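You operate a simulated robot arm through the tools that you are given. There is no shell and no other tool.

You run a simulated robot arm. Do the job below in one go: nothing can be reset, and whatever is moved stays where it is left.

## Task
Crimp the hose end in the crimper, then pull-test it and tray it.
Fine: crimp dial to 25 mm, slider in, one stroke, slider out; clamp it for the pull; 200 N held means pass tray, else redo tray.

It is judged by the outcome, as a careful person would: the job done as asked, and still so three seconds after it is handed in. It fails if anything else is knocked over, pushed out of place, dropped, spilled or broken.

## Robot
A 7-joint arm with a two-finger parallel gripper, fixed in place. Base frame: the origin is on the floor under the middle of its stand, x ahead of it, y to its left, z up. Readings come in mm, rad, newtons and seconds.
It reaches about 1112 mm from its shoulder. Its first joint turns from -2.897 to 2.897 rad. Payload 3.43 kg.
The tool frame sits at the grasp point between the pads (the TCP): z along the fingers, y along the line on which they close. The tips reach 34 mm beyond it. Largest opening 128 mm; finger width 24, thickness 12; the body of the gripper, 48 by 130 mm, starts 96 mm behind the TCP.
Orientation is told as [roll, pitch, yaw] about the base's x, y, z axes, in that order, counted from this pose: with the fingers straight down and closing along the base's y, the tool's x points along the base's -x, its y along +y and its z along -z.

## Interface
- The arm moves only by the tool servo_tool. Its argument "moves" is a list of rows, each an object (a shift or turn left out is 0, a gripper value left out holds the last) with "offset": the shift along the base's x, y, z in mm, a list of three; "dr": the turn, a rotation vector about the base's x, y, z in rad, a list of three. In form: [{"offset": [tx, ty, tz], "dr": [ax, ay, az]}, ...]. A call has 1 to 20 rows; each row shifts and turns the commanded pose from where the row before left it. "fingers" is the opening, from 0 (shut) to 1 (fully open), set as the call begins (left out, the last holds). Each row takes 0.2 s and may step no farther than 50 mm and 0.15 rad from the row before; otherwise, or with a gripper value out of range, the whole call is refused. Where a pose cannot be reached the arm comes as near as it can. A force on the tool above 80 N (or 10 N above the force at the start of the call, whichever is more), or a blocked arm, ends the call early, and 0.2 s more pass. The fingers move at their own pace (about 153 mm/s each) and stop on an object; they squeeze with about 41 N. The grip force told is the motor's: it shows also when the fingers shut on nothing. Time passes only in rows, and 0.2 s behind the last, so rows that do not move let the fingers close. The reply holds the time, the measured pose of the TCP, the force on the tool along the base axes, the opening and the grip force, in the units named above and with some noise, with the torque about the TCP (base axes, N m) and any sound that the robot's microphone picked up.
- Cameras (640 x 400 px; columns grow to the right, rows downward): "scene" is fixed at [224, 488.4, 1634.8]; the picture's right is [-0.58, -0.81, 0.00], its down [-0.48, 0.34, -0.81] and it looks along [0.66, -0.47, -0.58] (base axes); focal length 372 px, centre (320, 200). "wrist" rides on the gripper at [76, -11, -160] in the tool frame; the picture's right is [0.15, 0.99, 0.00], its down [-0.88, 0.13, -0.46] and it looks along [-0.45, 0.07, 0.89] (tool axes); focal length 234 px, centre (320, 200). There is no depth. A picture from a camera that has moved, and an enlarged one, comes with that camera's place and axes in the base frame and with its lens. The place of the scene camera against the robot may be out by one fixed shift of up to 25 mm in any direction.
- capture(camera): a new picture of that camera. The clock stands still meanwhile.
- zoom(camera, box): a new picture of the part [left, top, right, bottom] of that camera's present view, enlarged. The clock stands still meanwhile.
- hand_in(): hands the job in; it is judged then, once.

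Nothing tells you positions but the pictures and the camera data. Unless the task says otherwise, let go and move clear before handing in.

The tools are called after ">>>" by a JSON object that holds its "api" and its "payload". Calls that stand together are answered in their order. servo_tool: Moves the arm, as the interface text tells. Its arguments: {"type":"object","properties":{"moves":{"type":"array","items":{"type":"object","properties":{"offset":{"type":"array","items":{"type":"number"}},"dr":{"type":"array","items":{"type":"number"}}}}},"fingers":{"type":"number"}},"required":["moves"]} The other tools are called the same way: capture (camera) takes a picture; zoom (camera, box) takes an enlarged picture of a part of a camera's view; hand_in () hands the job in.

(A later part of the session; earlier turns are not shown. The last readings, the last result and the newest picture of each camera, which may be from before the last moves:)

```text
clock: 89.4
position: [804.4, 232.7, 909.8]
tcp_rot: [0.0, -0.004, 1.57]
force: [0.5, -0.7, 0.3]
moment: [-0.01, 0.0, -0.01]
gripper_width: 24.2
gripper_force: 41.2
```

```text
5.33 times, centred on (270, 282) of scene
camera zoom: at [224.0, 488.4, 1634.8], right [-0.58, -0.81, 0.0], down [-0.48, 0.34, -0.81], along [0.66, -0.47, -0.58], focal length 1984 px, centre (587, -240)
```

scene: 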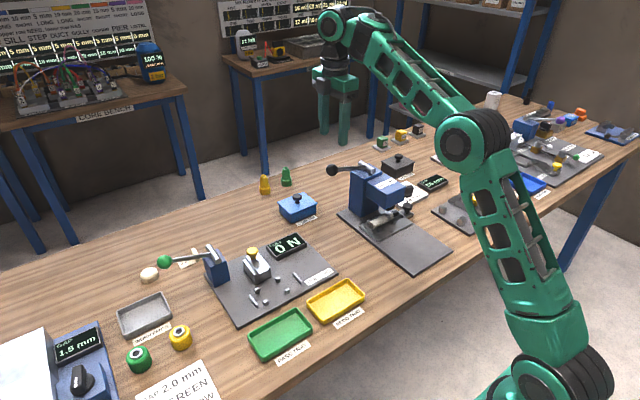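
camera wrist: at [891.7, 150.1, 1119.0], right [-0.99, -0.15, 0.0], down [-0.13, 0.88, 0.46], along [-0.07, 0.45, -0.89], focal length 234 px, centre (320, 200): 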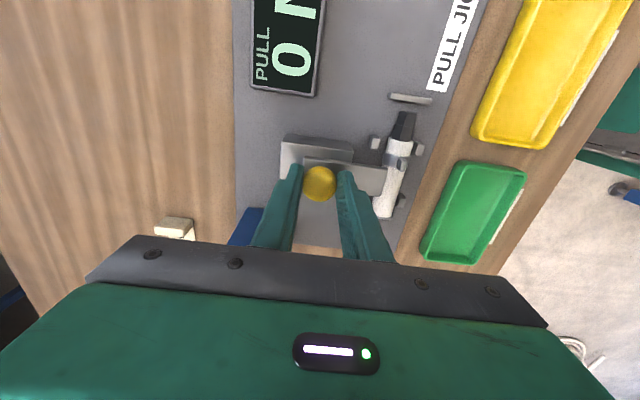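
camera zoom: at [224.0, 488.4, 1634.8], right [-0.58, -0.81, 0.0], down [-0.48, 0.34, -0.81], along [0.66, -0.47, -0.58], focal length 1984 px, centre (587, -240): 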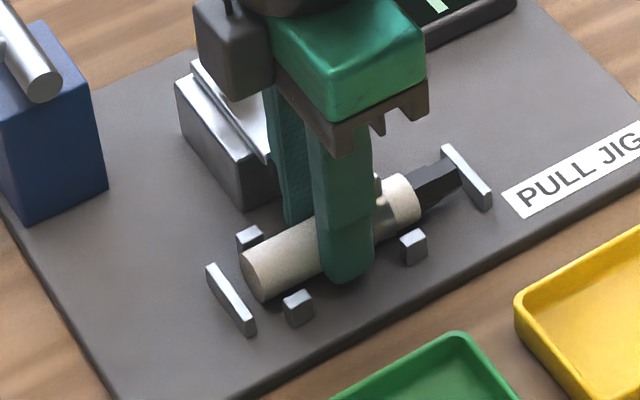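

>>> {"api": "servo_tool", "payload": {"moves": [{"offset": [0, -1.5, 0]}, {"offset": [0, 0, -2.5]}, {"offset": [0, 0, 0]}]}}

>>> {"api": "servo_tool", "payload": {"moves": [{"offset": [0, 0, 0]}, {"offset": [0, 0, 0]}, {"offset": [0, 0, 12]}, {"offset": [0, 0, 30]}, {"offset": [0, 0, 40]}, {"offset": [0, 0, 45]}, {"offset": [0, 0, 0]}], "fingers": 0.28}}

>>> {"api": "zoom", "payload": {"camera": "wrist", "box": [220, 60, 400, 220]}}

>>> {"api": "zoom", "payload": {"camera": "scene", "box": [220, 240, 320, 320]}}

```text
clock: 90.2
position: [803.5, 231.6, 908.9]
tcp_rot: [-0.001, -0.004, 1.571]
force: [-2.1, 0.2, 15.0]
moment: [-0.22, 0.13, 0.02]
gripper_width: 24.4
gripper_force: 40.6
```

```text
clock: 91.8
position: [803.7, 230.9, 1035.3]
tcp_rot: [0.004, -0.002, 1.572]
force: [0.5, 0.1, -0.1]
moment: [-0.02, 0.0, 0.01]
gripper_width: 35.9
gripper_force: 0.0
```

```text
2.50 times, centred on (310, 140) of wrist
camera zoom: at [815.3, 154.2, 1193.3], right [-0.99, -0.15, 0.0], down [-0.13, 0.88, 0.46], along [-0.07, 0.45, -0.89], focal length 585 px, centre (345, 350)
```

zoom: 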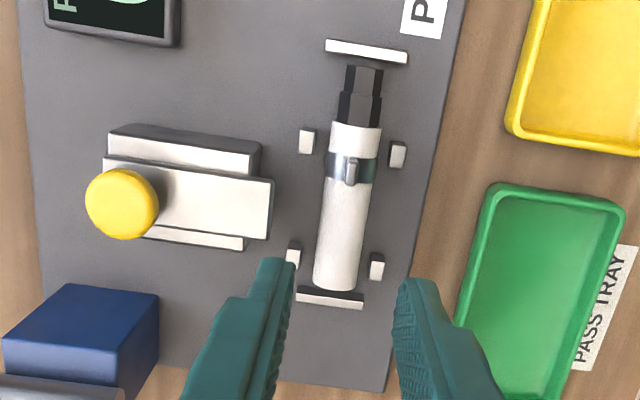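

```text
5.00 times, centred on (270, 280) of scene
camera zoom: at [224.0, 488.4, 1634.8], right [-0.58, -0.81, 0.0], down [-0.48, 0.34, -0.81], along [0.66, -0.47, -0.58], focal length 1860 px, centre (570, -200)
```

zoom: 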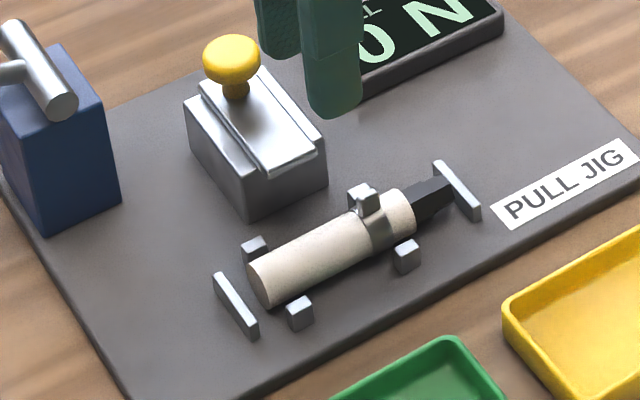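

The hose now sits centrally with the ear clear of the clamp's path. Back to the yellow knob to clamp it.

>>> {"api": "servo_tool", "payload": {"moves": [{"offset": [33, -1, 10]}, {"offset": [33, -1, 0]}, {"offset": [33, -1, 0]}, {"offset": [0, 0, -30]}, {"offset": [0, 0, -30]}, {"offset": [0, 0, -15]}, {"offset": [0, 0, -9]}, {"offset": [0, 0, 0]}], "fingers": 0.42}}

>>> {"api": "zoom", "payload": {"camera": "wrist", "box": [220, 80, 420, 240]}}

```text
clock: 93.6
position: [903.5, 229.1, 961.3]
tcp_rot: [0.001, -0.003, 1.571]
force: [-0.4, -0.4, -0.8]
moment: [-0.02, 0.04, 0.01]
gripper_width: 53.5
gripper_force: 0.0
```

```text
2.50 times, centred on (320, 160) of wrist
camera zoom: at [915.2, 151.2, 1120.1], right [-0.99, -0.15, 0.0], down [-0.13, 0.88, 0.46], along [-0.07, 0.45, -0.89], focal length 585 px, centre (320, 300)
```

zoom: 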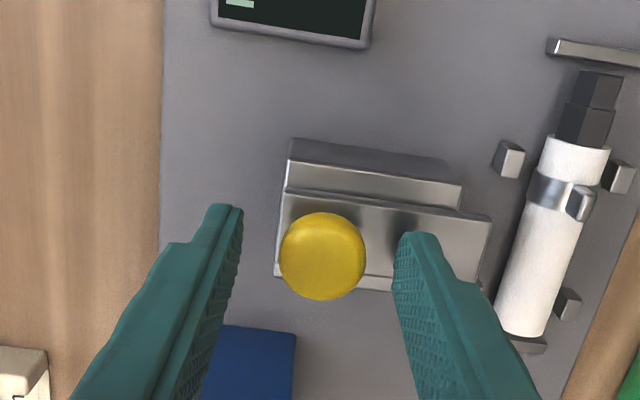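

>>> {"api": "servo_tool", "payload": {"moves": [{"offset": [0, -1, 0]}, {"offset": [0, 0, 0]}, {"offset": [0, 0, 0]}], "fingers": 0}}

>>> {"api": "servo_tool", "payload": {"moves": [{"offset": [-6, 0, 0]}, {"offset": [-8, 0, 0]}, {"offset": [-8, 0, 0]}, {"offset": [-8, 0, 0]}, {"offset": [0, 0, 0]}]}}

>>> {"api": "zoom", "payload": {"camera": "wrist", "box": [340, 100, 460, 220]}}

>>> {"api": "zoom", "payload": {"camera": "scene", "box": [250, 250, 310, 300]}}

```text
clock: 94.4
position: [903.5, 228.7, 961.2]
tcp_rot: [0.001, -0.003, 1.575]
force: [-10.5, 5.3, 2.8]
moment: [0.13, 0.36, 0.04]
gripper_width: 28.8
gripper_force: 45.0
```

```text
clock: 95.6
position: [873.4, 228.9, 962.0]
tcp_rot: [0.0, -0.002, 1.573]
force: [0.4, 11.6, -1.9]
moment: [0.45, -0.06, 0.02]
gripper_width: 29.0
gripper_force: 44.9
```

```text
3.33 times, centred on (400, 160) of wrist
camera zoom: at [885.3, 151.1, 1120.1], right [-0.99, -0.15, 0.0], down [-0.13, 0.88, 0.46], along [-0.07, 0.45, -0.89], focal length 781 px, centre (53, 333)
```

zoom: 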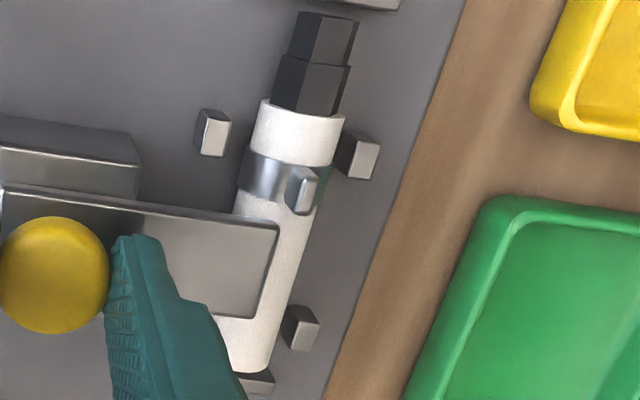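

```text
8.00 times, centred on (280, 275) of scene
camera zoom: at [224.0, 488.4, 1634.8], right [-0.58, -0.81, 0.0], down [-0.48, 0.34, -0.81], along [0.66, -0.47, -0.58], focal length 2976 px, centre (640, -400)
```

zoom: 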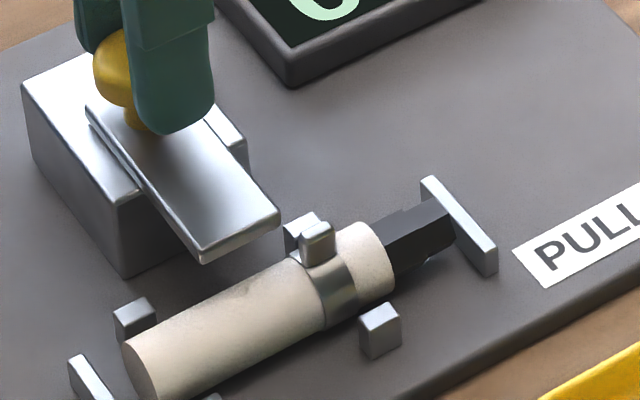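

Clear of the ear now. I'll continue clamping until it stops.

>>> {"api": "servo_tool", "payload": {"moves": [{"offset": [-6, -0.8, 0]}, {"offset": [-6, 0, 0]}, {"offset": [-6, 0, 0]}, {"offset": [0, 0, 0]}]}}

>>> {"api": "zoom", "payload": {"camera": "scene", "box": [240, 240, 310, 300]}}

```text
clock: 96.6
position: [855.8, 228.1, 961.8]
tcp_rot: [-0.003, -0.004, 1.573]
force: [17.2, 26.5, -3.0]
moment: [1.02, -0.58, 0.0]
gripper_width: 28.7
gripper_force: 44.9
```

```text
6.67 times, centred on (275, 270) of scene
camera zoom: at [224.0, 488.4, 1634.8], right [-0.58, -0.81, 0.0], down [-0.48, 0.34, -0.81], along [0.66, -0.47, -0.58], focal length 2480 px, centre (620, -267)
```

zoom: 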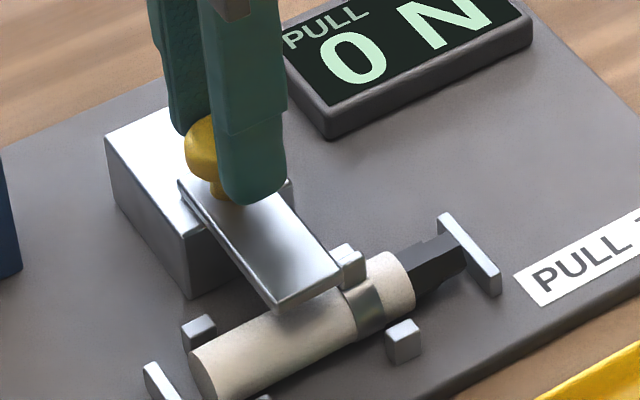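

>>> {"api": "servo_tool", "payload": {"moves": [{"offset": [-2, 1.5, 0]}, {"offset": [-2, 0, 0]}, {"offset": [0, 0, 0]}]}}

>>> {"api": "zoom", "payload": {"camera": "scene", "box": [240, 240, 310, 300]}}

>>> {"api": "zoom", "payload": {"camera": "wrist", "box": [320, 80, 460, 220]}}

```text
clock: 97.4
position: [856.7, 228.4, 962.1]
tcp_rot: [-0.006, -0.007, 1.566]
force: [51.8, 16.5, 0.3]
moment: [-0.02, -1.47, -0.08]
gripper_width: 29.0
gripper_force: 45.3
```

```text
6.67 times, centred on (275, 270) of scene
camera zoom: at [224.0, 488.4, 1634.8], right [-0.58, -0.81, 0.0], down [-0.48, 0.34, -0.81], along [0.66, -0.47, -0.58], focal length 2480 px, centre (620, -267)
```

zoom: 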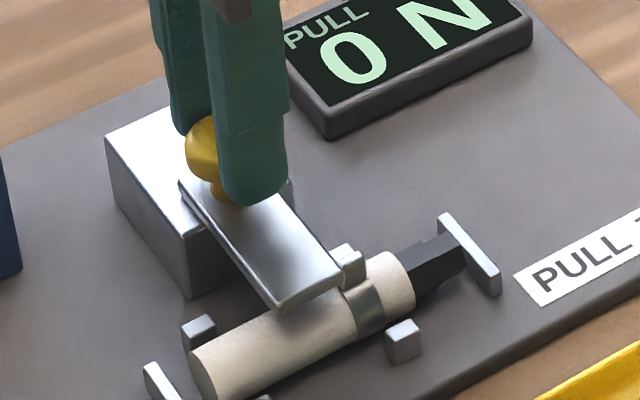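

```text
2.86 times, centred on (390, 150) of wrist
camera zoom: at [866.1, 150.0, 1119.9], right [-0.99, -0.14, -0.01], down [-0.13, 0.88, 0.46], along [-0.06, 0.46, -0.89], focal length 669 px, centre (120, 343)
```

zoom: 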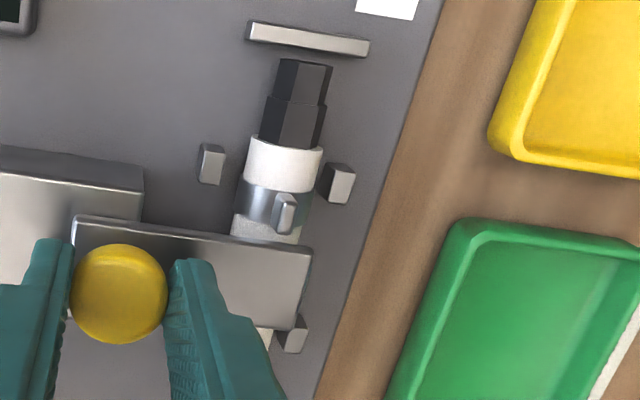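

The clamp is fully closed over the hose. I'll unload, release the knob and lift clear.

>>> {"api": "servo_tool", "payload": {"moves": [{"offset": [3, 0, 0]}, {"offset": [0, 0, 0]}]}}

>>> {"api": "servo_tool", "payload": {"moves": [{"offset": [0, 0, 0]}, {"offset": [0, 0, 0]}, {"offset": [0, 0, 15]}, {"offset": [0, 0, 30]}, {"offset": [0, 0, 45]}, {"offset": [0, 0, 45]}, {"offset": [0, 0, 45]}, {"offset": [0, 0, 0]}], "fingers": 0.42}}

>>> {"api": "capture", "payload": {"camera": "wrist"}}

>>> {"api": "capture", "payload": {"camera": "scene"}}

>>> {"api": "zoom", "payload": {"camera": "scene", "box": [130, 220, 320, 330]}}

```text
clock: 98.0
position: [857.0, 228.7, 961.2]
tcp_rot: [-0.004, -0.005, 1.571]
force: [38.5, 5.3, 11.9]
moment: [0.33, -1.16, -0.08]
gripper_width: 29.0
gripper_force: 45.2
```

```text
clock: 99.8
position: [851.4, 229.4, 1141.5]
tcp_rot: [0.001, -0.004, 1.57]
force: [1.0, 0.7, 0.3]
moment: [0.01, -0.04, 0.05]
gripper_width: 53.7
gripper_force: 0.1
```

```text
taken
camera wrist: at [863.4, 152.5, 1299.7], right [-0.99, -0.15, 0.0], down [-0.13, 0.88, 0.46], along [-0.07, 0.45, -0.89], focal length 234 px, centre (320, 200)
```

wrist: 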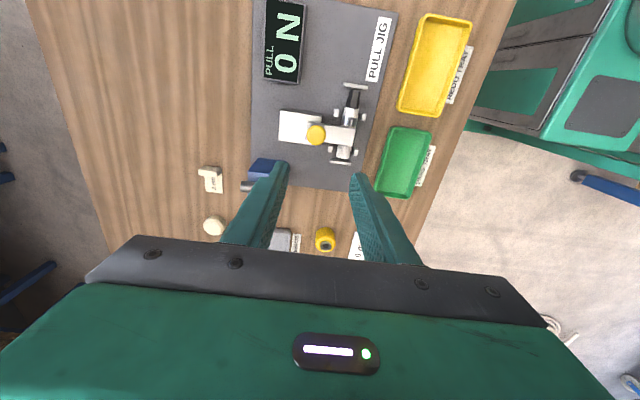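

```text
taken
```

scene: 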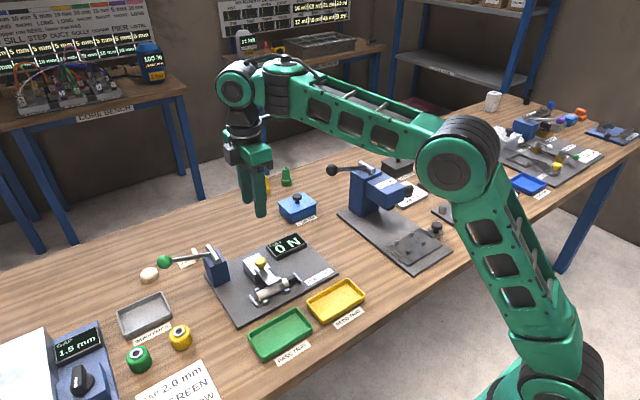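

```text
3.37 times, centred on (225, 275) of scene
camera zoom: at [224.0, 488.4, 1634.8], right [-0.58, -0.81, 0.0], down [-0.48, 0.34, -0.81], along [0.66, -0.47, -0.58], focal length 1253 px, centre (640, -53)
```

zoom: 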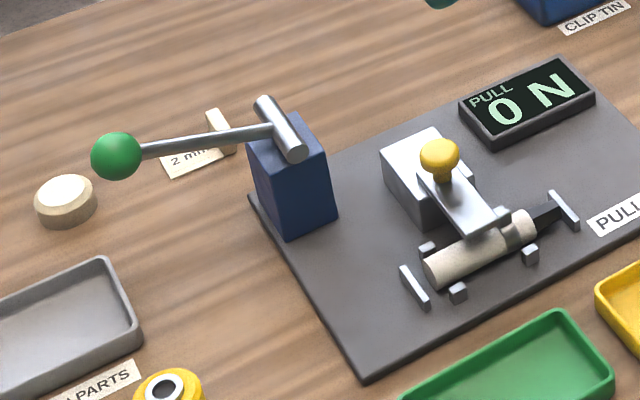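

The hose is clamped and the readout shows 0 N. Now the pull lever: its green ball is at roughly (930, 437, 987), so I'll move above it.

>>> {"api": "servo_tool", "payload": {"moves": [{"offset": [16, 42, 0]}, {"offset": [16, 42, 0]}, {"offset": [16, 42, 0]}, {"offset": [16, 42, 0]}, {"offset": [15, 40, 0]}, {"offset": [0, 0, 0]}], "fingers": 0.55}}

>>> {"api": "capture", "payload": {"camera": "wrist"}}

>>> {"api": "zoom", "payload": {"camera": "wrist", "box": [220, 40, 420, 240]}}

>>> {"api": "zoom", "payload": {"camera": "scene", "box": [120, 170, 280, 300]}}

```text
clock: 101.2
position: [880.7, 371.9, 1124.1]
tcp_rot: [0.002, -0.001, 1.574]
force: [0.4, 0.2, -0.2]
moment: [0.0, -0.02, -0.01]
gripper_width: 70.5
gripper_force: 0.1
out of reach, approached as far as the arm can: row 3, 4, 5
```

```text
taken
camera wrist: at [892.7, 295.7, 1283.8], right [-0.99, -0.15, 0.0], down [-0.13, 0.88, 0.46], along [-0.07, 0.45, -0.89], focal length 234 px, centre (320, 200)
```

wrist: 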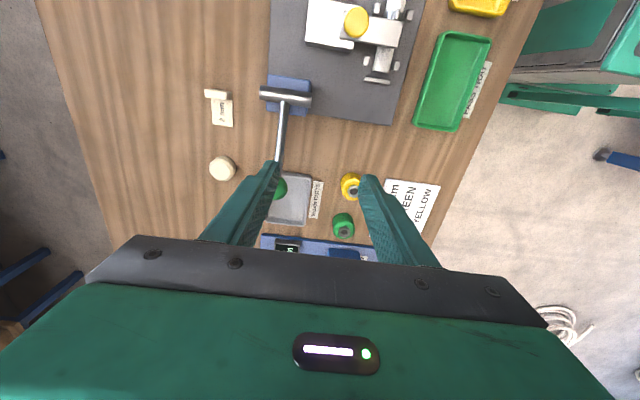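

```text
2.00 times, centred on (320, 140) of wrist
camera zoom: at [892.7, 295.7, 1283.8], right [-0.99, -0.15, 0.0], down [-0.13, 0.88, 0.46], along [-0.07, 0.45, -0.89], focal length 468 px, centre (320, 320)
```

zoom: 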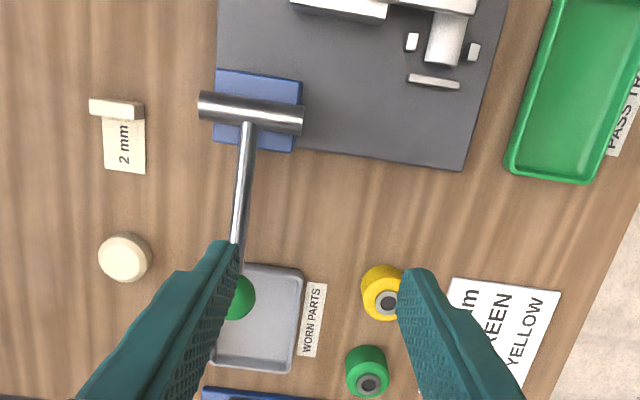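

```text
3.08 times, centred on (200, 235) of scene
camera zoom: at [224.0, 488.4, 1634.8], right [-0.58, -0.81, 0.0], down [-0.48, 0.34, -0.81], along [0.66, -0.47, -0.58], focal length 1144 px, centre (689, 92)
```

zoom: 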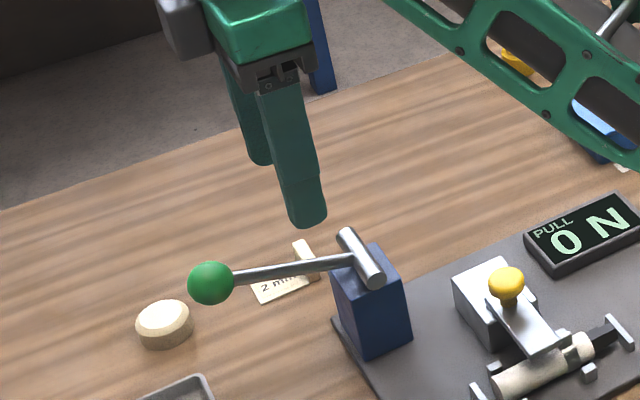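

The ball at (930, 437) is just beyond reach with the fingers straight down. I'll come back a little, then tilt the gripper so the fingers lean towards +y, which brings the wrist closer in.

>>> {"api": "servo_tool", "payload": {"moves": [{"offset": [-20, -40, 0]}, {"offset": [-20, -40, 0]}, {"offset": [0, 0, 0]}]}}

```text
clock: 102.0
position: [839.2, 289.4, 1123.2]
tcp_rot: [0.002, -0.003, 1.572]
force: [0.0, 1.1, -0.6]
moment: [0.02, 0.01, 0.01]
gripper_width: 70.2
gripper_force: 0.1
```

>>> {"api": "servo_tool", "payload": {"moves": [{"dr": [0.15, 0, 0]}, {"dr": [0.15, 0, 0]}, {"dr": [0.15, 0, 0]}, {"offset": [0, 0, 0]}]}}

>>> {"api": "capture", "payload": {"camera": "wrist"}}

>>> {"api": "zoom", "payload": {"camera": "scene", "box": [100, 100, 420, 300]}}

```text
clock: 103.0
position: [838.3, 290.3, 1123.5]
tcp_rot: [-0.001, -0.452, 1.572]
force: [-0.6, 0.2, 1.5]
moment: [0.02, 0.0, 0.02]
gripper_width: 70.4
gripper_force: 0.0
```

```text
taken
camera wrist: at [849.4, 151.0, 1232.0], right [-0.99, -0.13, -0.06], down [-0.13, 0.59, 0.8], along [-0.07, 0.8, -0.6], focal length 234 px, centre (320, 200)
```

wrist: 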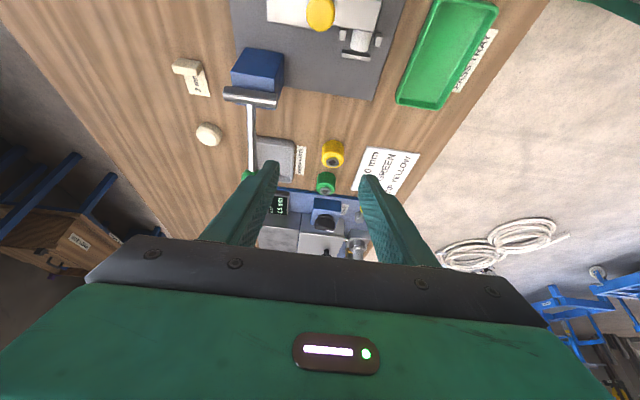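

```text
2.00 times, centred on (260, 200) of scene
camera zoom: at [224.0, 488.4, 1634.8], right [-0.58, -0.81, 0.0], down [-0.48, 0.34, -0.81], along [0.66, -0.47, -0.58], focal length 744 px, centre (440, 200)
```

zoom: 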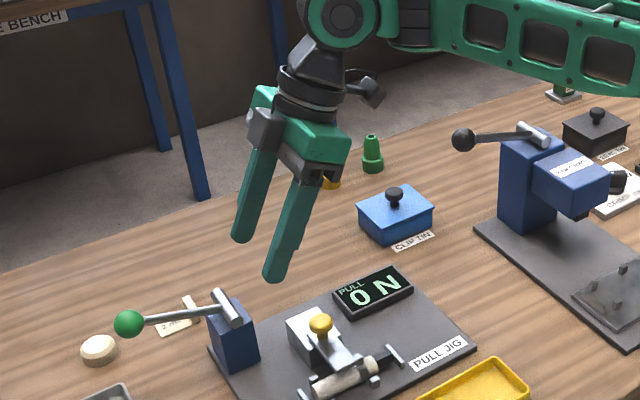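

>>> {"api": "servo_tool", "payload": {"moves": [{"offset": [23, 20, -5]}, {"offset": [23, 27, -10]}, {"offset": [23, 30, -15]}, {"offset": [22, 30, -20]}, {"offset": [0, 0, 0]}]}}

>>> {"api": "capture", "payload": {"camera": "wrist"}}

>>> {"api": "zoom", "payload": {"camera": "wrist", "box": [220, 60, 420, 240]}}

>>> {"api": "zoom", "payload": {"camera": "scene", "box": [130, 170, 290, 300]}}

```text
clock: 104.2
position: [931.3, 398.3, 1072.0]
tcp_rot: [0.002, -0.452, 1.571]
force: [-0.5, 0.8, -0.4]
moment: [-0.03, 0.02, 0.01]
gripper_width: 70.5
gripper_force: 0.2
```

```text
taken
camera wrist: at [942.2, 258.9, 1181.7], right [-0.99, -0.13, -0.06], down [-0.13, 0.59, 0.8], along [-0.07, 0.79, -0.6], focal length 234 px, centre (320, 200)
```

wrist: 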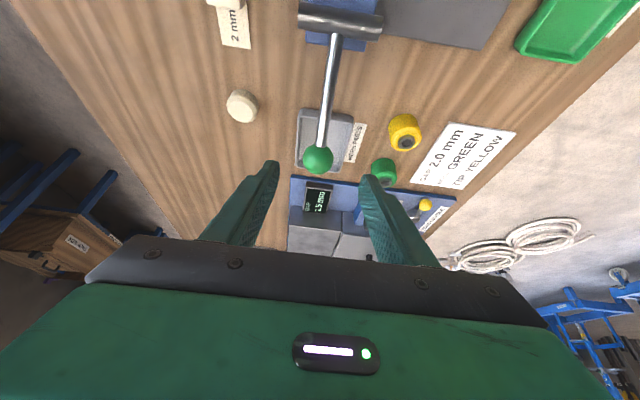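

```text
2.22 times, centred on (320, 150) of wrist
camera zoom: at [942.2, 258.9, 1181.7], right [-0.99, -0.13, -0.06], down [-0.13, 0.59, 0.8], along [-0.07, 0.79, -0.6], focal length 520 px, centre (320, 311)
```

zoom: 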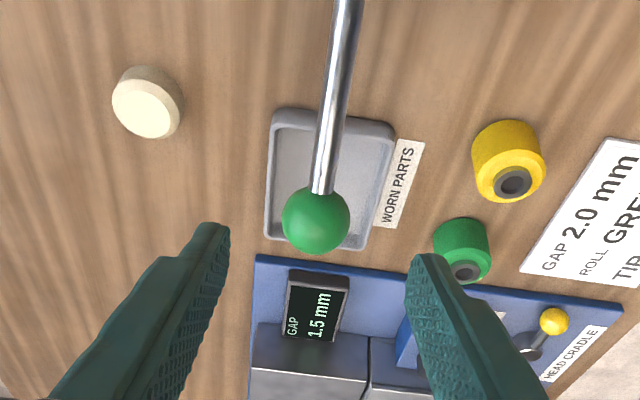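

```text
3.08 times, centred on (210, 235) of scene
camera zoom: at [224.0, 488.4, 1634.8], right [-0.58, -0.81, 0.0], down [-0.48, 0.34, -0.81], along [0.66, -0.47, -0.58], focal length 1144 px, centre (658, 92)
```

zoom: 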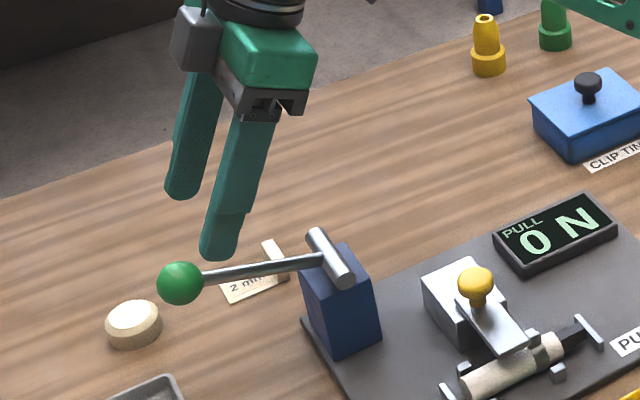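

The ball is at about (931.5, 436, 989), now within reach. I'll close in on it along the finger direction.

>>> {"api": "servo_tool", "payload": {"moves": [{"offset": [0, 14, -31]}, {"offset": [0, 14, -31]}, {"offset": [0, 9, -19]}, {"offset": [0, 0, 0]}]}}

>>> {"api": "zoom", "payload": {"camera": "wrist", "box": [220, 100, 420, 280]}}

>>> {"api": "zoom", "payload": {"camera": "scene", "box": [130, 190, 290, 310]}}

```text
clock: 105.2
position: [932.0, 434.6, 991.5]
tcp_rot: [0.002, -0.452, 1.57]
force: [-0.8, 0.2, -0.4]
moment: [0.01, 0.0, 0.0]
gripper_width: 70.4
gripper_force: 0.0
```

```text
2.22 times, centred on (320, 190) of wrist
camera zoom: at [942.4, 295.7, 1100.3], right [-0.99, -0.13, -0.06], down [-0.13, 0.59, 0.79], along [-0.07, 0.79, -0.6], focal length 520 px, centre (320, 222)
```

zoom: 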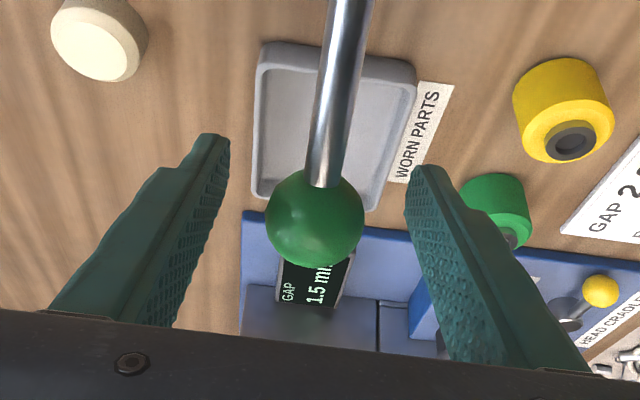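

```text
3.33 times, centred on (210, 250) of scene
camera zoom: at [224.0, 488.4, 1634.8], right [-0.58, -0.81, 0.0], down [-0.48, 0.34, -0.81], along [0.66, -0.47, -0.58], focal length 1240 px, centre (687, 33)
```

zoom: 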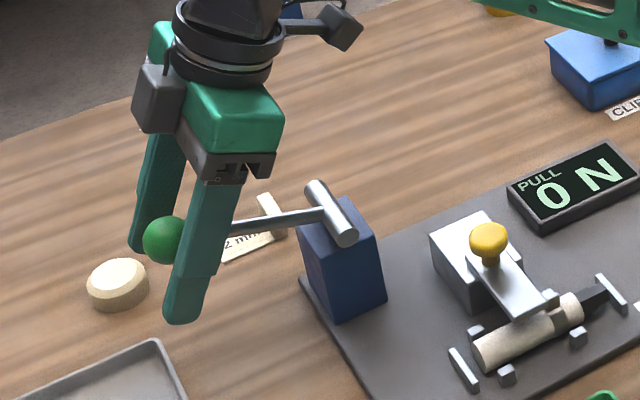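

>>> {"api": "servo_tool", "payload": {"moves": [{"offset": [0, 1, 0]}, {"offset": [0, 0, 0]}, {"offset": [0, 0, 0]}], "fingers": 0}}

```text
clock: 106.0
position: [932.4, 434.5, 990.1]
tcp_rot: [-0.002, -0.455, 1.566]
force: [23.8, 5.2, 0.2]
moment: [0.08, 0.06, -0.16]
gripper_width: 33.0
gripper_force: 45.2
```

Holding the ball. I'll press the lever down along its arc in small steps and watch the readout.

>>> {"api": "servo_tool", "payload": {"moves": [{"offset": [1.5, 2.5, -9.1]}, {"offset": [0, 1.7, -9.3]}, {"offset": [0, 0, 0]}]}}

>>> {"api": "zoom", "payload": {"camera": "scene", "box": [150, 200, 320, 310]}}

```text
clock: 106.8
position: [933.2, 438.5, 973.7]
tcp_rot: [0.0, -0.454, 1.571]
force: [26.7, 0.3, 14.4]
moment: [-1.28, 0.05, -0.04]
gripper_width: 33.1
gripper_force: 44.8
```

```text
3.64 times, centred on (235, 255) of scene
camera zoom: at [224.0, 488.4, 1634.8], right [-0.58, -0.81, 0.0], down [-0.48, 0.34, -0.81], along [0.66, -0.47, -0.58], focal length 1352 px, centre (629, 0)
```

zoom: 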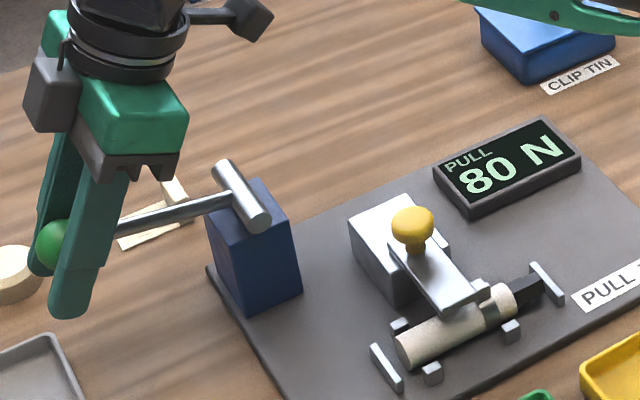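

The readout shows 80 N and is rising, so I'll keep going.

>>> {"api": "servo_tool", "payload": {"moves": [{"offset": [1.5, 1.0, -6]}, {"offset": [0, 0.5, -6]}, {"offset": [0, 0, 0]}]}}

>>> {"api": "zoom", "payload": {"camera": "scene", "box": [150, 200, 320, 310]}}

```text
clock: 107.6
position: [933.6, 441.3, 962.1]
tcp_rot: [0.0, -0.454, 1.571]
force: [25.6, 2.2, 15.7]
moment: [-1.13, 0.07, 0.05]
gripper_width: 33.1
gripper_force: 45.4
```

```text
3.64 times, centred on (235, 255) of scene
camera zoom: at [224.0, 488.4, 1634.8], right [-0.58, -0.81, 0.0], down [-0.48, 0.34, -0.81], along [0.66, -0.47, -0.58], focal length 1352 px, centre (629, 0)
```

zoom: 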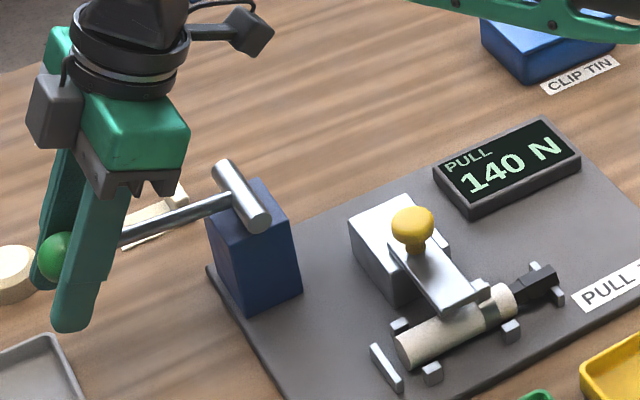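

>>> {"api": "zoom", "payload": {"camera": "scene", "box": [250, 250, 310, 305]}}

```text
7.27 times, centred on (280, 278) of scene
camera zoom: at [224.0, 488.4, 1634.8], right [-0.58, -0.81, 0.0], down [-0.48, 0.34, -0.81], along [0.66, -0.47, -0.58], focal length 2705 px, centre (611, -364)
```

zoom: 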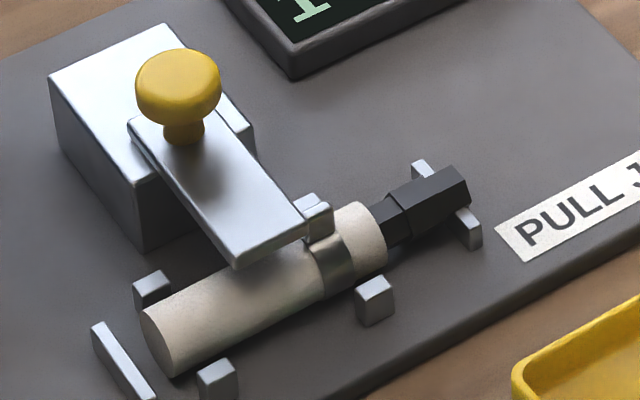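

The black fitting is creeping out of the hose under load, so the result isn't certain yet. I'll carry on towards 200 N and watch whether it holds.

>>> {"api": "servo_tool", "payload": {"moves": [{"offset": [1, 0.3, -5]}, {"offset": [0, 0.2, -5]}, {"offset": [0, 0, 0]}]}}

>>> {"api": "zoom", "payload": {"camera": "scene", "box": [150, 200, 320, 310]}}

>>> {"api": "zoom", "payload": {"camera": "scene", "box": [250, 250, 310, 305]}}

```text
clock: 108.4
position: [933.6, 440.6, 950.6]
tcp_rot: [0.001, -0.452, 1.573]
force: [6.7, -1.1, 13.3]
moment: [-0.82, 0.01, 0.04]
gripper_width: 33.2
gripper_force: 44.9
```

```text
3.64 times, centred on (235, 255) of scene
camera zoom: at [224.0, 488.4, 1634.8], right [-0.58, -0.81, 0.0], down [-0.48, 0.34, -0.81], along [0.66, -0.47, -0.58], focal length 1352 px, centre (629, 0)
```

zoom: 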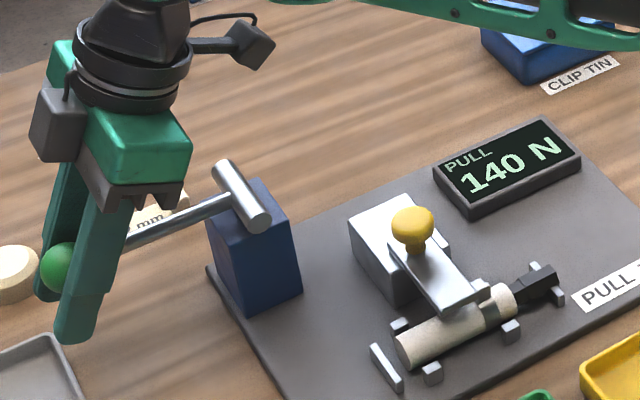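

```text
7.27 times, centred on (280, 278) of scene
camera zoom: at [224.0, 488.4, 1634.8], right [-0.58, -0.81, 0.0], down [-0.48, 0.34, -0.81], along [0.66, -0.47, -0.58], focal length 2705 px, centre (611, -364)
```

zoom: 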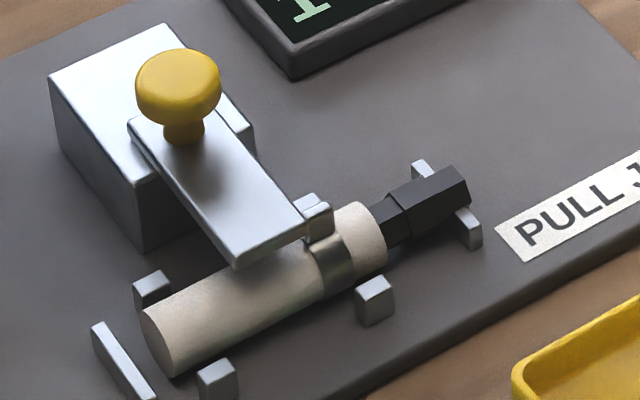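

The readout has stuck at 140 N while the lever kept moving, and the fitting has visibly slipped. I'll finish the stroke a little past where 200 N should read, to be certain.

>>> {"api": "servo_tool", "payload": {"moves": [{"offset": [0.5, -0.3, -5]}, {"offset": [0, -0.6, -5]}, {"offset": [0, 0, 0]}]}}

>>> {"api": "zoom", "payload": {"camera": "scene", "box": [150, 200, 320, 310]}}

>>> {"api": "zoom", "payload": {"camera": "scene", "box": [250, 230, 310, 305]}}

```text
clock: 109.2
position: [932.4, 440.4, 941.8]
tcp_rot: [0.001, -0.455, 1.574]
force: [-8.8, 1.8, 15.6]
moment: [-1.11, -0.07, 0.06]
gripper_width: 33.0
gripper_force: 45.6
```

```text
3.64 times, centred on (235, 255) of scene
camera zoom: at [224.0, 488.4, 1634.8], right [-0.58, -0.81, 0.0], down [-0.48, 0.34, -0.81], along [0.66, -0.47, -0.58], focal length 1352 px, centre (629, 0)
```

zoom: 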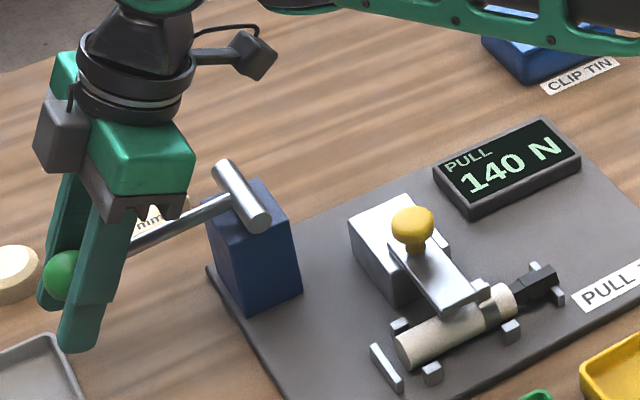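

```text
5.33 times, centred on (280, 268) of scene
camera zoom: at [224.0, 488.4, 1634.8], right [-0.58, -0.81, 0.0], down [-0.48, 0.34, -0.81], along [0.66, -0.47, -0.58], focal length 1984 px, centre (533, -160)
```

zoom: 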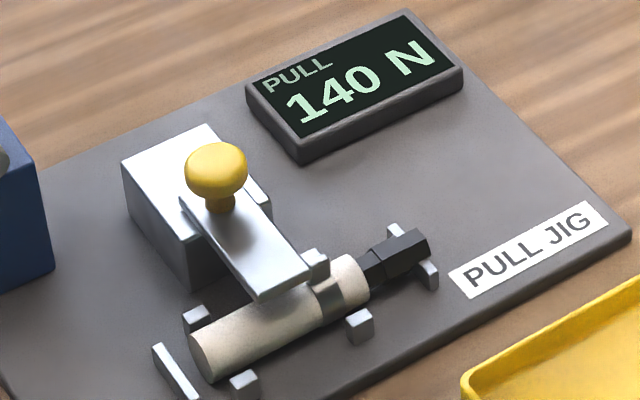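

It stayed at 140 N well past the 200 N point, so the joint failed and it goes in the yellow REDO tray. First I'll bring the lever back up under control.

>>> {"api": "servo_tool", "payload": {"moves": [{"offset": [0, 0.6, 8]}, {"offset": [0, 0.3, 8]}, {"offset": [0, 0, 8]}, {"offset": [0, -1, 8]}, {"offset": [0, -1.5, 8]}, {"offset": [0, -2.5, 7.5]}, {"offset": [0, 0, 0]}]}}

>>> {"api": "zoom", "payload": {"camera": "scene", "box": [150, 190, 320, 310]}}

```text
clock: 110.8
position: [933.4, 437.2, 987.9]
tcp_rot: [0.005, -0.45, 1.573]
force: [-40.4, -6.7, -21.1]
moment: [1.23, -0.41, -0.01]
gripper_width: 33.4
gripper_force: 45.4
```

```text
3.33 times, centred on (235, 250) of scene
camera zoom: at [224.0, 488.4, 1634.8], right [-0.58, -0.81, 0.0], down [-0.48, 0.34, -0.81], along [0.66, -0.47, -0.58], focal length 1240 px, centre (603, 33)
```

zoom: 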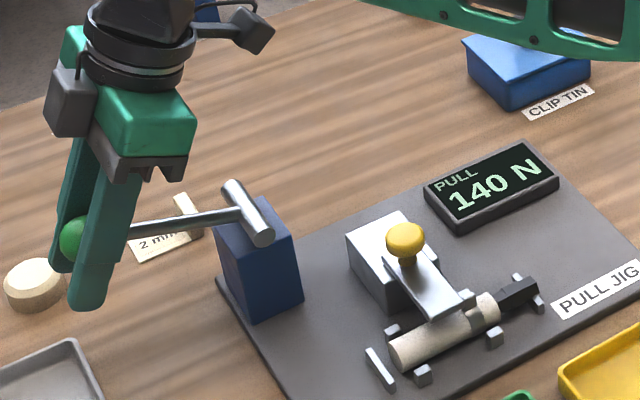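

>>> {"api": "servo_tool", "payload": {"moves": [{"offset": [-2, 0, -1]}, {"offset": [-0.5, 0, 0]}]}}

>>> {"api": "servo_tool", "payload": {"moves": [{"offset": [0, 0, 0]}, {"offset": [0, 0, 0]}, {"offset": [0, -9, 19]}, {"offset": [0, -14, 31]}, {"offset": [0, -14, 31]}, {"offset": [-5, -14, 31]}, {"offset": [0, 0, 0]}], "fingers": 0.55}}

>>> {"api": "zoom", "payload": {"camera": "scene", "box": [130, 170, 330, 310]}}

```text
clock: 111.4
position: [932.3, 437.8, 988.9]
tcp_rot: [0.0, -0.453, 1.571]
force: [-11.0, 9.8, -11.3]
moment: [-0.77, -0.09, -0.08]
gripper_width: 33.3
gripper_force: 45.0
```

```text
clock: 113.0
position: [925.2, 385.7, 1100.2]
tcp_rot: [0.001, -0.455, 1.57]
force: [-1.1, -0.2, 0.2]
moment: [0.01, 0.02, -0.03]
gripper_width: 70.3
gripper_force: 0.0
```

```text
2.86 times, centred on (230, 240) of scene
camera zoom: at [224.0, 488.4, 1634.8], right [-0.58, -0.81, 0.0], down [-0.48, 0.34, -0.81], along [0.66, -0.47, -0.58], focal length 1063 px, centre (577, 86)
```

zoom: 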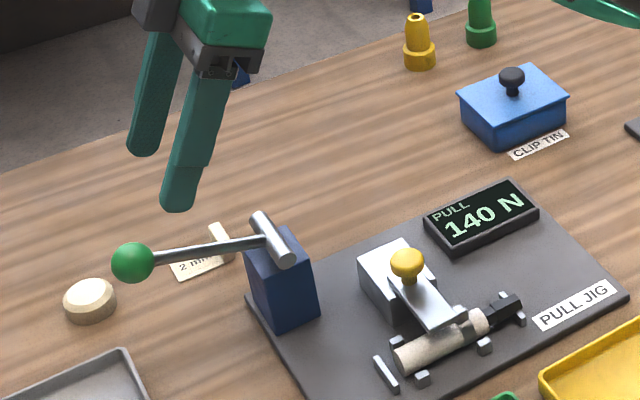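

The lever is up and the readout has latched at 140 N. Now I'll go back to the yellow knob, straightening the gripper on the way, to unclamp.

>>> {"api": "servo_tool", "payload": {"moves": [{"offset": [-17, -39, 5]}, {"offset": [-17, -39, 0]}, {"offset": [-17, -39, 0], "dr": [-0.15, 0, 0]}, {"offset": [-17, -39, 0], "dr": [-0.15, 0, 0]}, {"offset": [0, 0, 0], "dr": [-0.15, 0, 0]}, {"offset": [0, 0, 0]}], "fingers": 0.42}}

>>> {"api": "zoom", "payload": {"camera": "wrist", "box": [220, 60, 420, 220]}}

```text
clock: 114.4
position: [857.6, 228.7, 1104.7]
tcp_rot: [0.004, -0.003, 1.574]
force: [0.1, -0.7, 0.2]
moment: [-0.02, -0.03, 0.02]
gripper_width: 53.6
gripper_force: 0.1
```

```text
2.50 times, centred on (320, 140) of wrist
camera zoom: at [868.8, 151.5, 1263.2], right [-0.99, -0.15, 0.0], down [-0.13, 0.88, 0.46], along [-0.07, 0.45, -0.89], focal length 585 px, centre (320, 350)
```

zoom: 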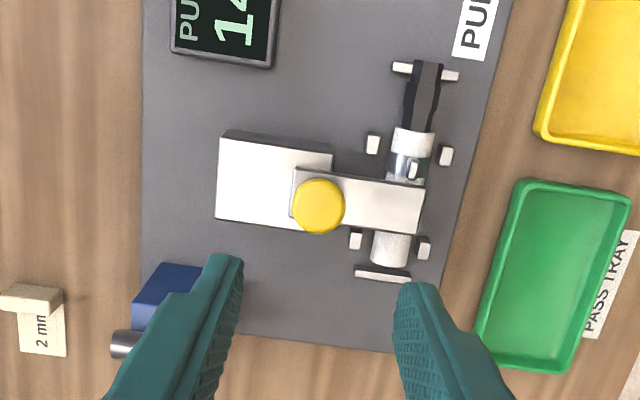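

>>> {"api": "servo_tool", "payload": {"moves": [{"offset": [0.5, -0.5, -40]}, {"offset": [0, -0.5, -40]}, {"offset": [0, 0, -35]}, {"offset": [0, 0, -20]}, {"offset": [0, 0, -9]}, {"offset": [0, 0, 0]}]}}

>>> {"api": "zoom", "payload": {"camera": "wrist", "box": [220, 80, 420, 240]}}

```text
clock: 115.8
position: [857.3, 227.7, 960.3]
tcp_rot: [0.002, -0.004, 1.573]
force: [0.0, -0.4, -0.4]
moment: [-0.02, -0.02, 0.0]
gripper_width: 53.8
gripper_force: 0.1
```

```text
2.50 times, centred on (320, 160) of wrist
camera zoom: at [868.6, 150.0, 1119.6], right [-0.99, -0.15, 0.0], down [-0.13, 0.88, 0.46], along [-0.07, 0.45, -0.89], focal length 585 px, centre (320, 300)
```

zoom: 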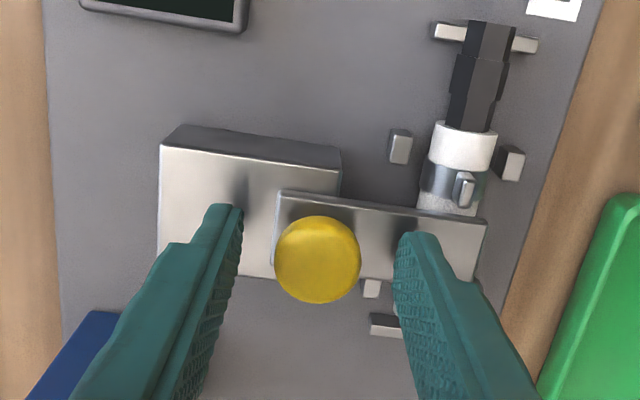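

>>> {"api": "servo_tool", "payload": {"moves": [{"offset": [0, 0, 0]}, {"offset": [0, 0, 0]}, {"offset": [0, 0, 0]}], "fingers": 0}}

>>> {"api": "servo_tool", "payload": {"moves": [{"offset": [6, 0, 0]}, {"offset": [8, 0, 0]}, {"offset": [8, 0, 0]}, {"offset": [8, 0, 0]}, {"offset": [8, 0, 0]}, {"offset": [7, 0, 0]}, {"offset": [0, 0, 0]}]}}

>>> {"api": "zoom", "payload": {"camera": "scene", "box": [210, 230, 320, 310]}}

```text
clock: 116.6
position: [857.4, 226.4, 961.5]
tcp_rot: [0.001, -0.004, 1.574]
force: [3.9, 0.3, -2.2]
moment: [0.1, -0.14, 0.01]
gripper_width: 29.2
gripper_force: 45.3
```

```text
clock: 118.2
position: [902.6, 226.9, 962.6]
tcp_rot: [0.002, -0.003, 1.573]
force: [-6.1, -5.1, 2.9]
moment: [-0.24, 0.21, 0.02]
gripper_width: 29.1
gripper_force: 44.7
```

```text
5.00 times, centred on (265, 270) of scene
camera zoom: at [224.0, 488.4, 1634.8], right [-0.58, -0.81, 0.0], down [-0.48, 0.34, -0.81], along [0.66, -0.47, -0.58], focal length 1860 px, centre (595, -150)
```

zoom: 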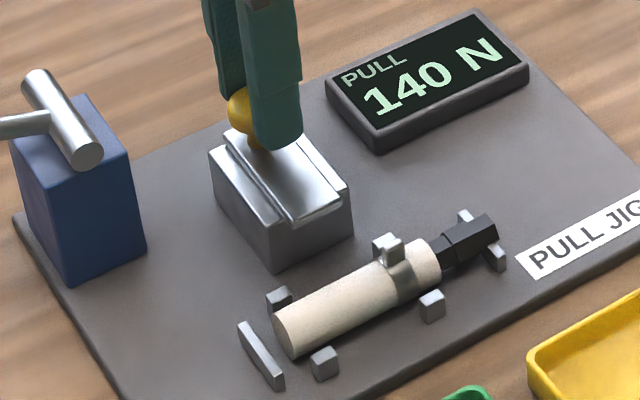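

The clamp is open. I'll release the knob and look at the yellow REDO tray from above before picking up the hose, because the slipped fitting makes the part longer.

>>> {"api": "servo_tool", "payload": {"moves": [{"offset": [0, 0, 0]}, {"offset": [0, 0, 0]}, {"offset": [0, 0, 15]}, {"offset": [0, 0, 30]}, {"offset": [0, 0, 40]}, {"offset": [-35, -20, 25]}, {"offset": [-35, -30, 0]}, {"offset": [-40, -30, 0]}, {"offset": [-40, -30, 0]}, {"offset": [-40, -20, 0]}, {"offset": [0, 0, 0]}], "fingers": 0.42}}

>>> {"api": "capture", "payload": {"camera": "wrist"}}

>>> {"api": "zoom", "payload": {"camera": "wrist", "box": [220, 60, 420, 240]}}

>>> {"api": "zoom", "payload": {"camera": "scene", "box": [220, 250, 380, 370]}}

```text
clock: 120.6
position: [715.2, 96.6, 1072.5]
tcp_rot: [0.002, -0.003, 1.574]
force: [0.7, 0.3, 0.2]
moment: [-0.02, 0.01, 0.0]
gripper_width: 53.7
gripper_force: 0.0
```

```text
taken
camera wrist: at [726.5, 19.3, 1230.3], right [-0.99, -0.15, 0.0], down [-0.13, 0.88, 0.46], along [-0.07, 0.45, -0.89], focal length 234 px, centre (320, 200)
```

wrist: 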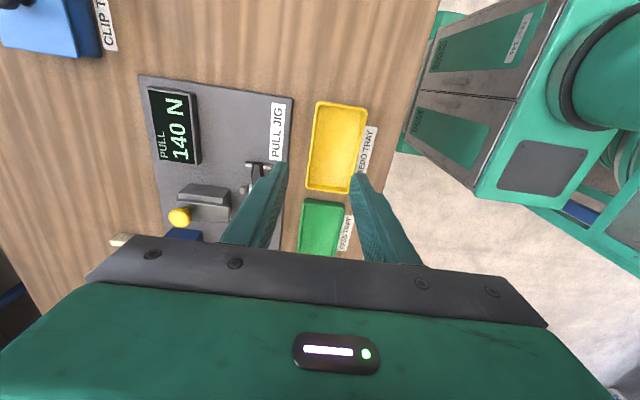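

```text
2.22 times, centred on (320, 150) of wrist
camera zoom: at [726.5, 19.3, 1230.3], right [-0.99, -0.15, 0.0], down [-0.13, 0.88, 0.46], along [-0.07, 0.45, -0.89], focal length 520 px, centre (320, 311)
```

zoom: 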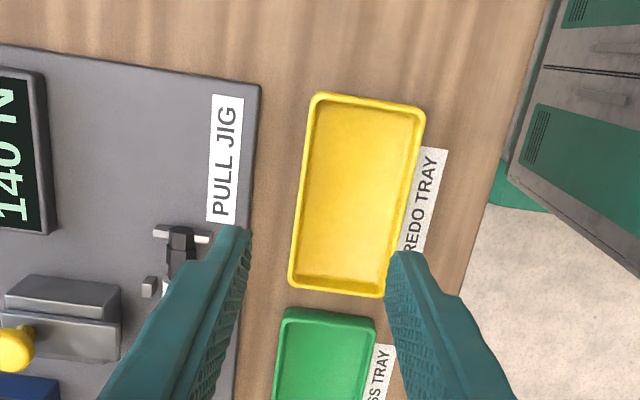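

```text
3.33 times, centred on (300, 310) of scene
camera zoom: at [224.0, 488.4, 1634.8], right [-0.58, -0.81, 0.0], down [-0.48, 0.34, -0.81], along [0.66, -0.47, -0.58], focal length 1240 px, centre (387, -167)
```

zoom: 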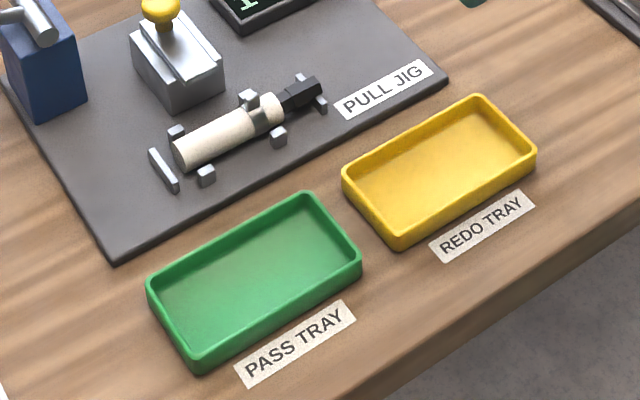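

The REDO tray is at about x 652–726, y 47–181. With the fitting slipped, the part is about 130 mm long and the tray's inside is about 123 mm, so the fitting will have to rest on the end rim with the hose body down in the tray. I'll pick the hose up first.

>>> {"api": "servo_tool", "payload": {"moves": [{"offset": [22, 34, 0]}, {"offset": [22, 34, 0]}, {"offset": [22, 34, 0]}, {"offset": [22, 33, 0]}, {"offset": [0, 0, -40]}, {"offset": [0, 0, -40]}, {"offset": [0, 0, 0]}], "fingers": 0.28}}

>>> {"api": "zoom", "payload": {"camera": "wrist", "box": [220, 60, 420, 240]}}

```text
clock: 122.2
position: [801.9, 233.6, 992.8]
tcp_rot: [0.002, -0.002, 1.572]
force: [0.2, 0.2, 0.6]
moment: [0.0, -0.01, 0.01]
gripper_width: 35.7
gripper_force: 0.1
```

```text
2.22 times, centred on (320, 150) of wrist
camera zoom: at [813.8, 156.7, 1149.8], right [-0.99, -0.15, 0.0], down [-0.13, 0.88, 0.46], along [-0.07, 0.45, -0.89], focal length 520 px, centre (320, 311)
```

zoom: 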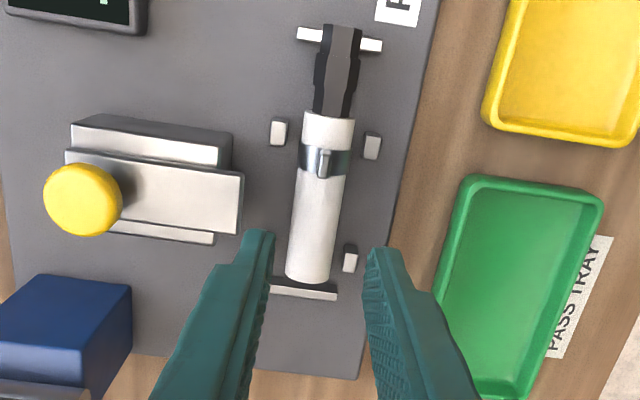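

>>> {"api": "servo_tool", "payload": {"moves": [{"offset": [0.4, 0, -35]}, {"offset": [0, 0, -30]}, {"offset": [0, 0, -13]}, {"offset": [0, 0, -6]}, {"offset": [0, 0, 0]}]}}

>>> {"api": "servo_tool", "payload": {"moves": [{"offset": [0, 0, -1]}, {"offset": [0, 0, 0]}, {"offset": [0, 0, 0]}], "fingers": 0}}

>>> {"api": "zoom", "payload": {"camera": "wrist", "box": [220, 60, 420, 240]}}

```text
clock: 123.4
position: [800.9, 232.9, 905.9]
tcp_rot: [0.001, -0.002, 1.573]
force: [0.6, -0.3, -1.2]
moment: [-0.01, 0.02, -0.01]
gripper_width: 35.8
gripper_force: 0.0
```

```text
clock: 124.2
position: [802.4, 234.0, 906.9]
tcp_rot: [-0.001, -0.002, 1.572]
force: [-1.7, -0.4, 8.5]
moment: [-0.01, 0.13, 0.06]
gripper_width: 24.4
gripper_force: 40.8
```

```text
2.22 times, centred on (320, 150) of wrist
camera zoom: at [812.4, 155.9, 1065.3], right [-0.99, -0.15, 0.0], down [-0.13, 0.88, 0.46], along [-0.07, 0.45, -0.89], focal length 520 px, centre (320, 311)
```

zoom: 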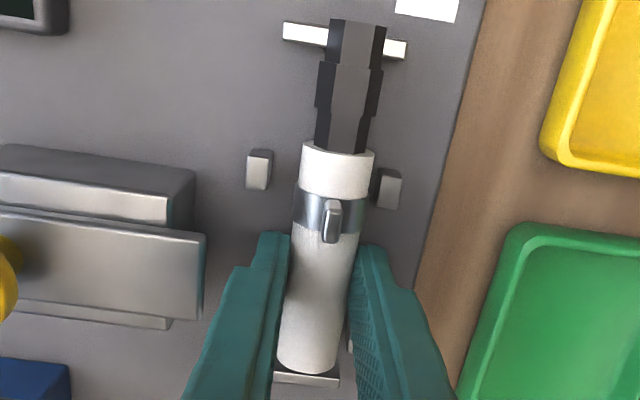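

Gripped. I'll lift it clear and check that the hose and fitting come up together.

>>> {"api": "servo_tool", "payload": {"moves": [{"offset": [0, 0, 10]}, {"offset": [0, 0, 20]}, {"offset": [0, 0, 35]}, {"offset": [0, 0, 35]}, {"offset": [0, 0, 0]}]}}

>>> {"api": "zoom", "payload": {"camera": "wrist", "box": [220, 60, 420, 240]}}

>>> {"api": "zoom", "payload": {"camera": "scene", "box": [190, 190, 370, 330]}}

```text
clock: 125.4
position: [803.7, 230.5, 1008.2]
tcp_rot: [0.002, -0.004, 1.572]
force: [0.0, 0.3, -1.0]
moment: [-0.02, 0.01, 0.03]
gripper_width: 24.1
gripper_force: 41.3
```

```text
2.22 times, centred on (320, 150) of wrist
camera zoom: at [815.0, 154.4, 1165.7], right [-0.99, -0.15, 0.0], down [-0.13, 0.88, 0.46], along [-0.07, 0.45, -0.89], focal length 520 px, centre (320, 311)
```

zoom: 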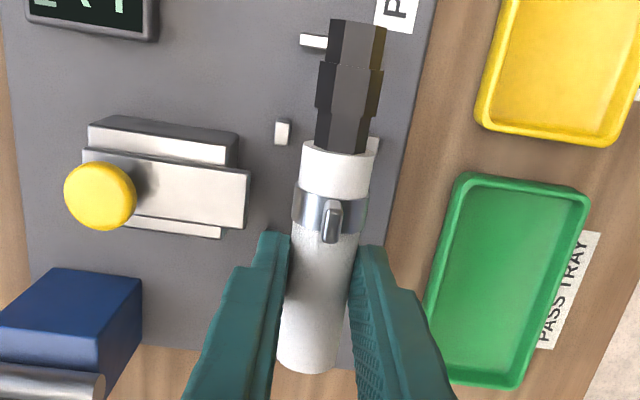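

```text
2.86 times, centred on (280, 260) of scene
camera zoom: at [224.0, 488.4, 1634.8], right [-0.58, -0.81, 0.0], down [-0.48, 0.34, -0.81], along [0.66, -0.47, -0.58], focal length 1063 px, centre (434, 29)
```

zoom: 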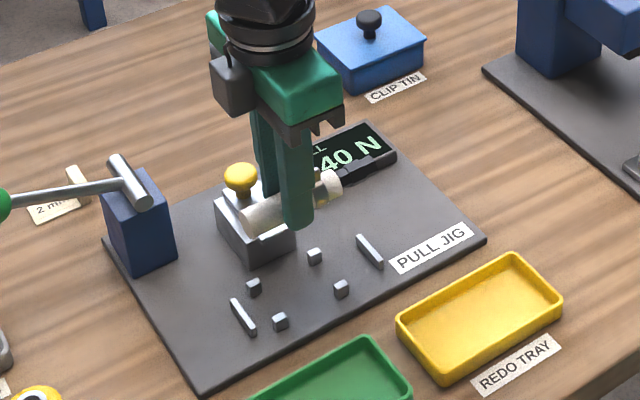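

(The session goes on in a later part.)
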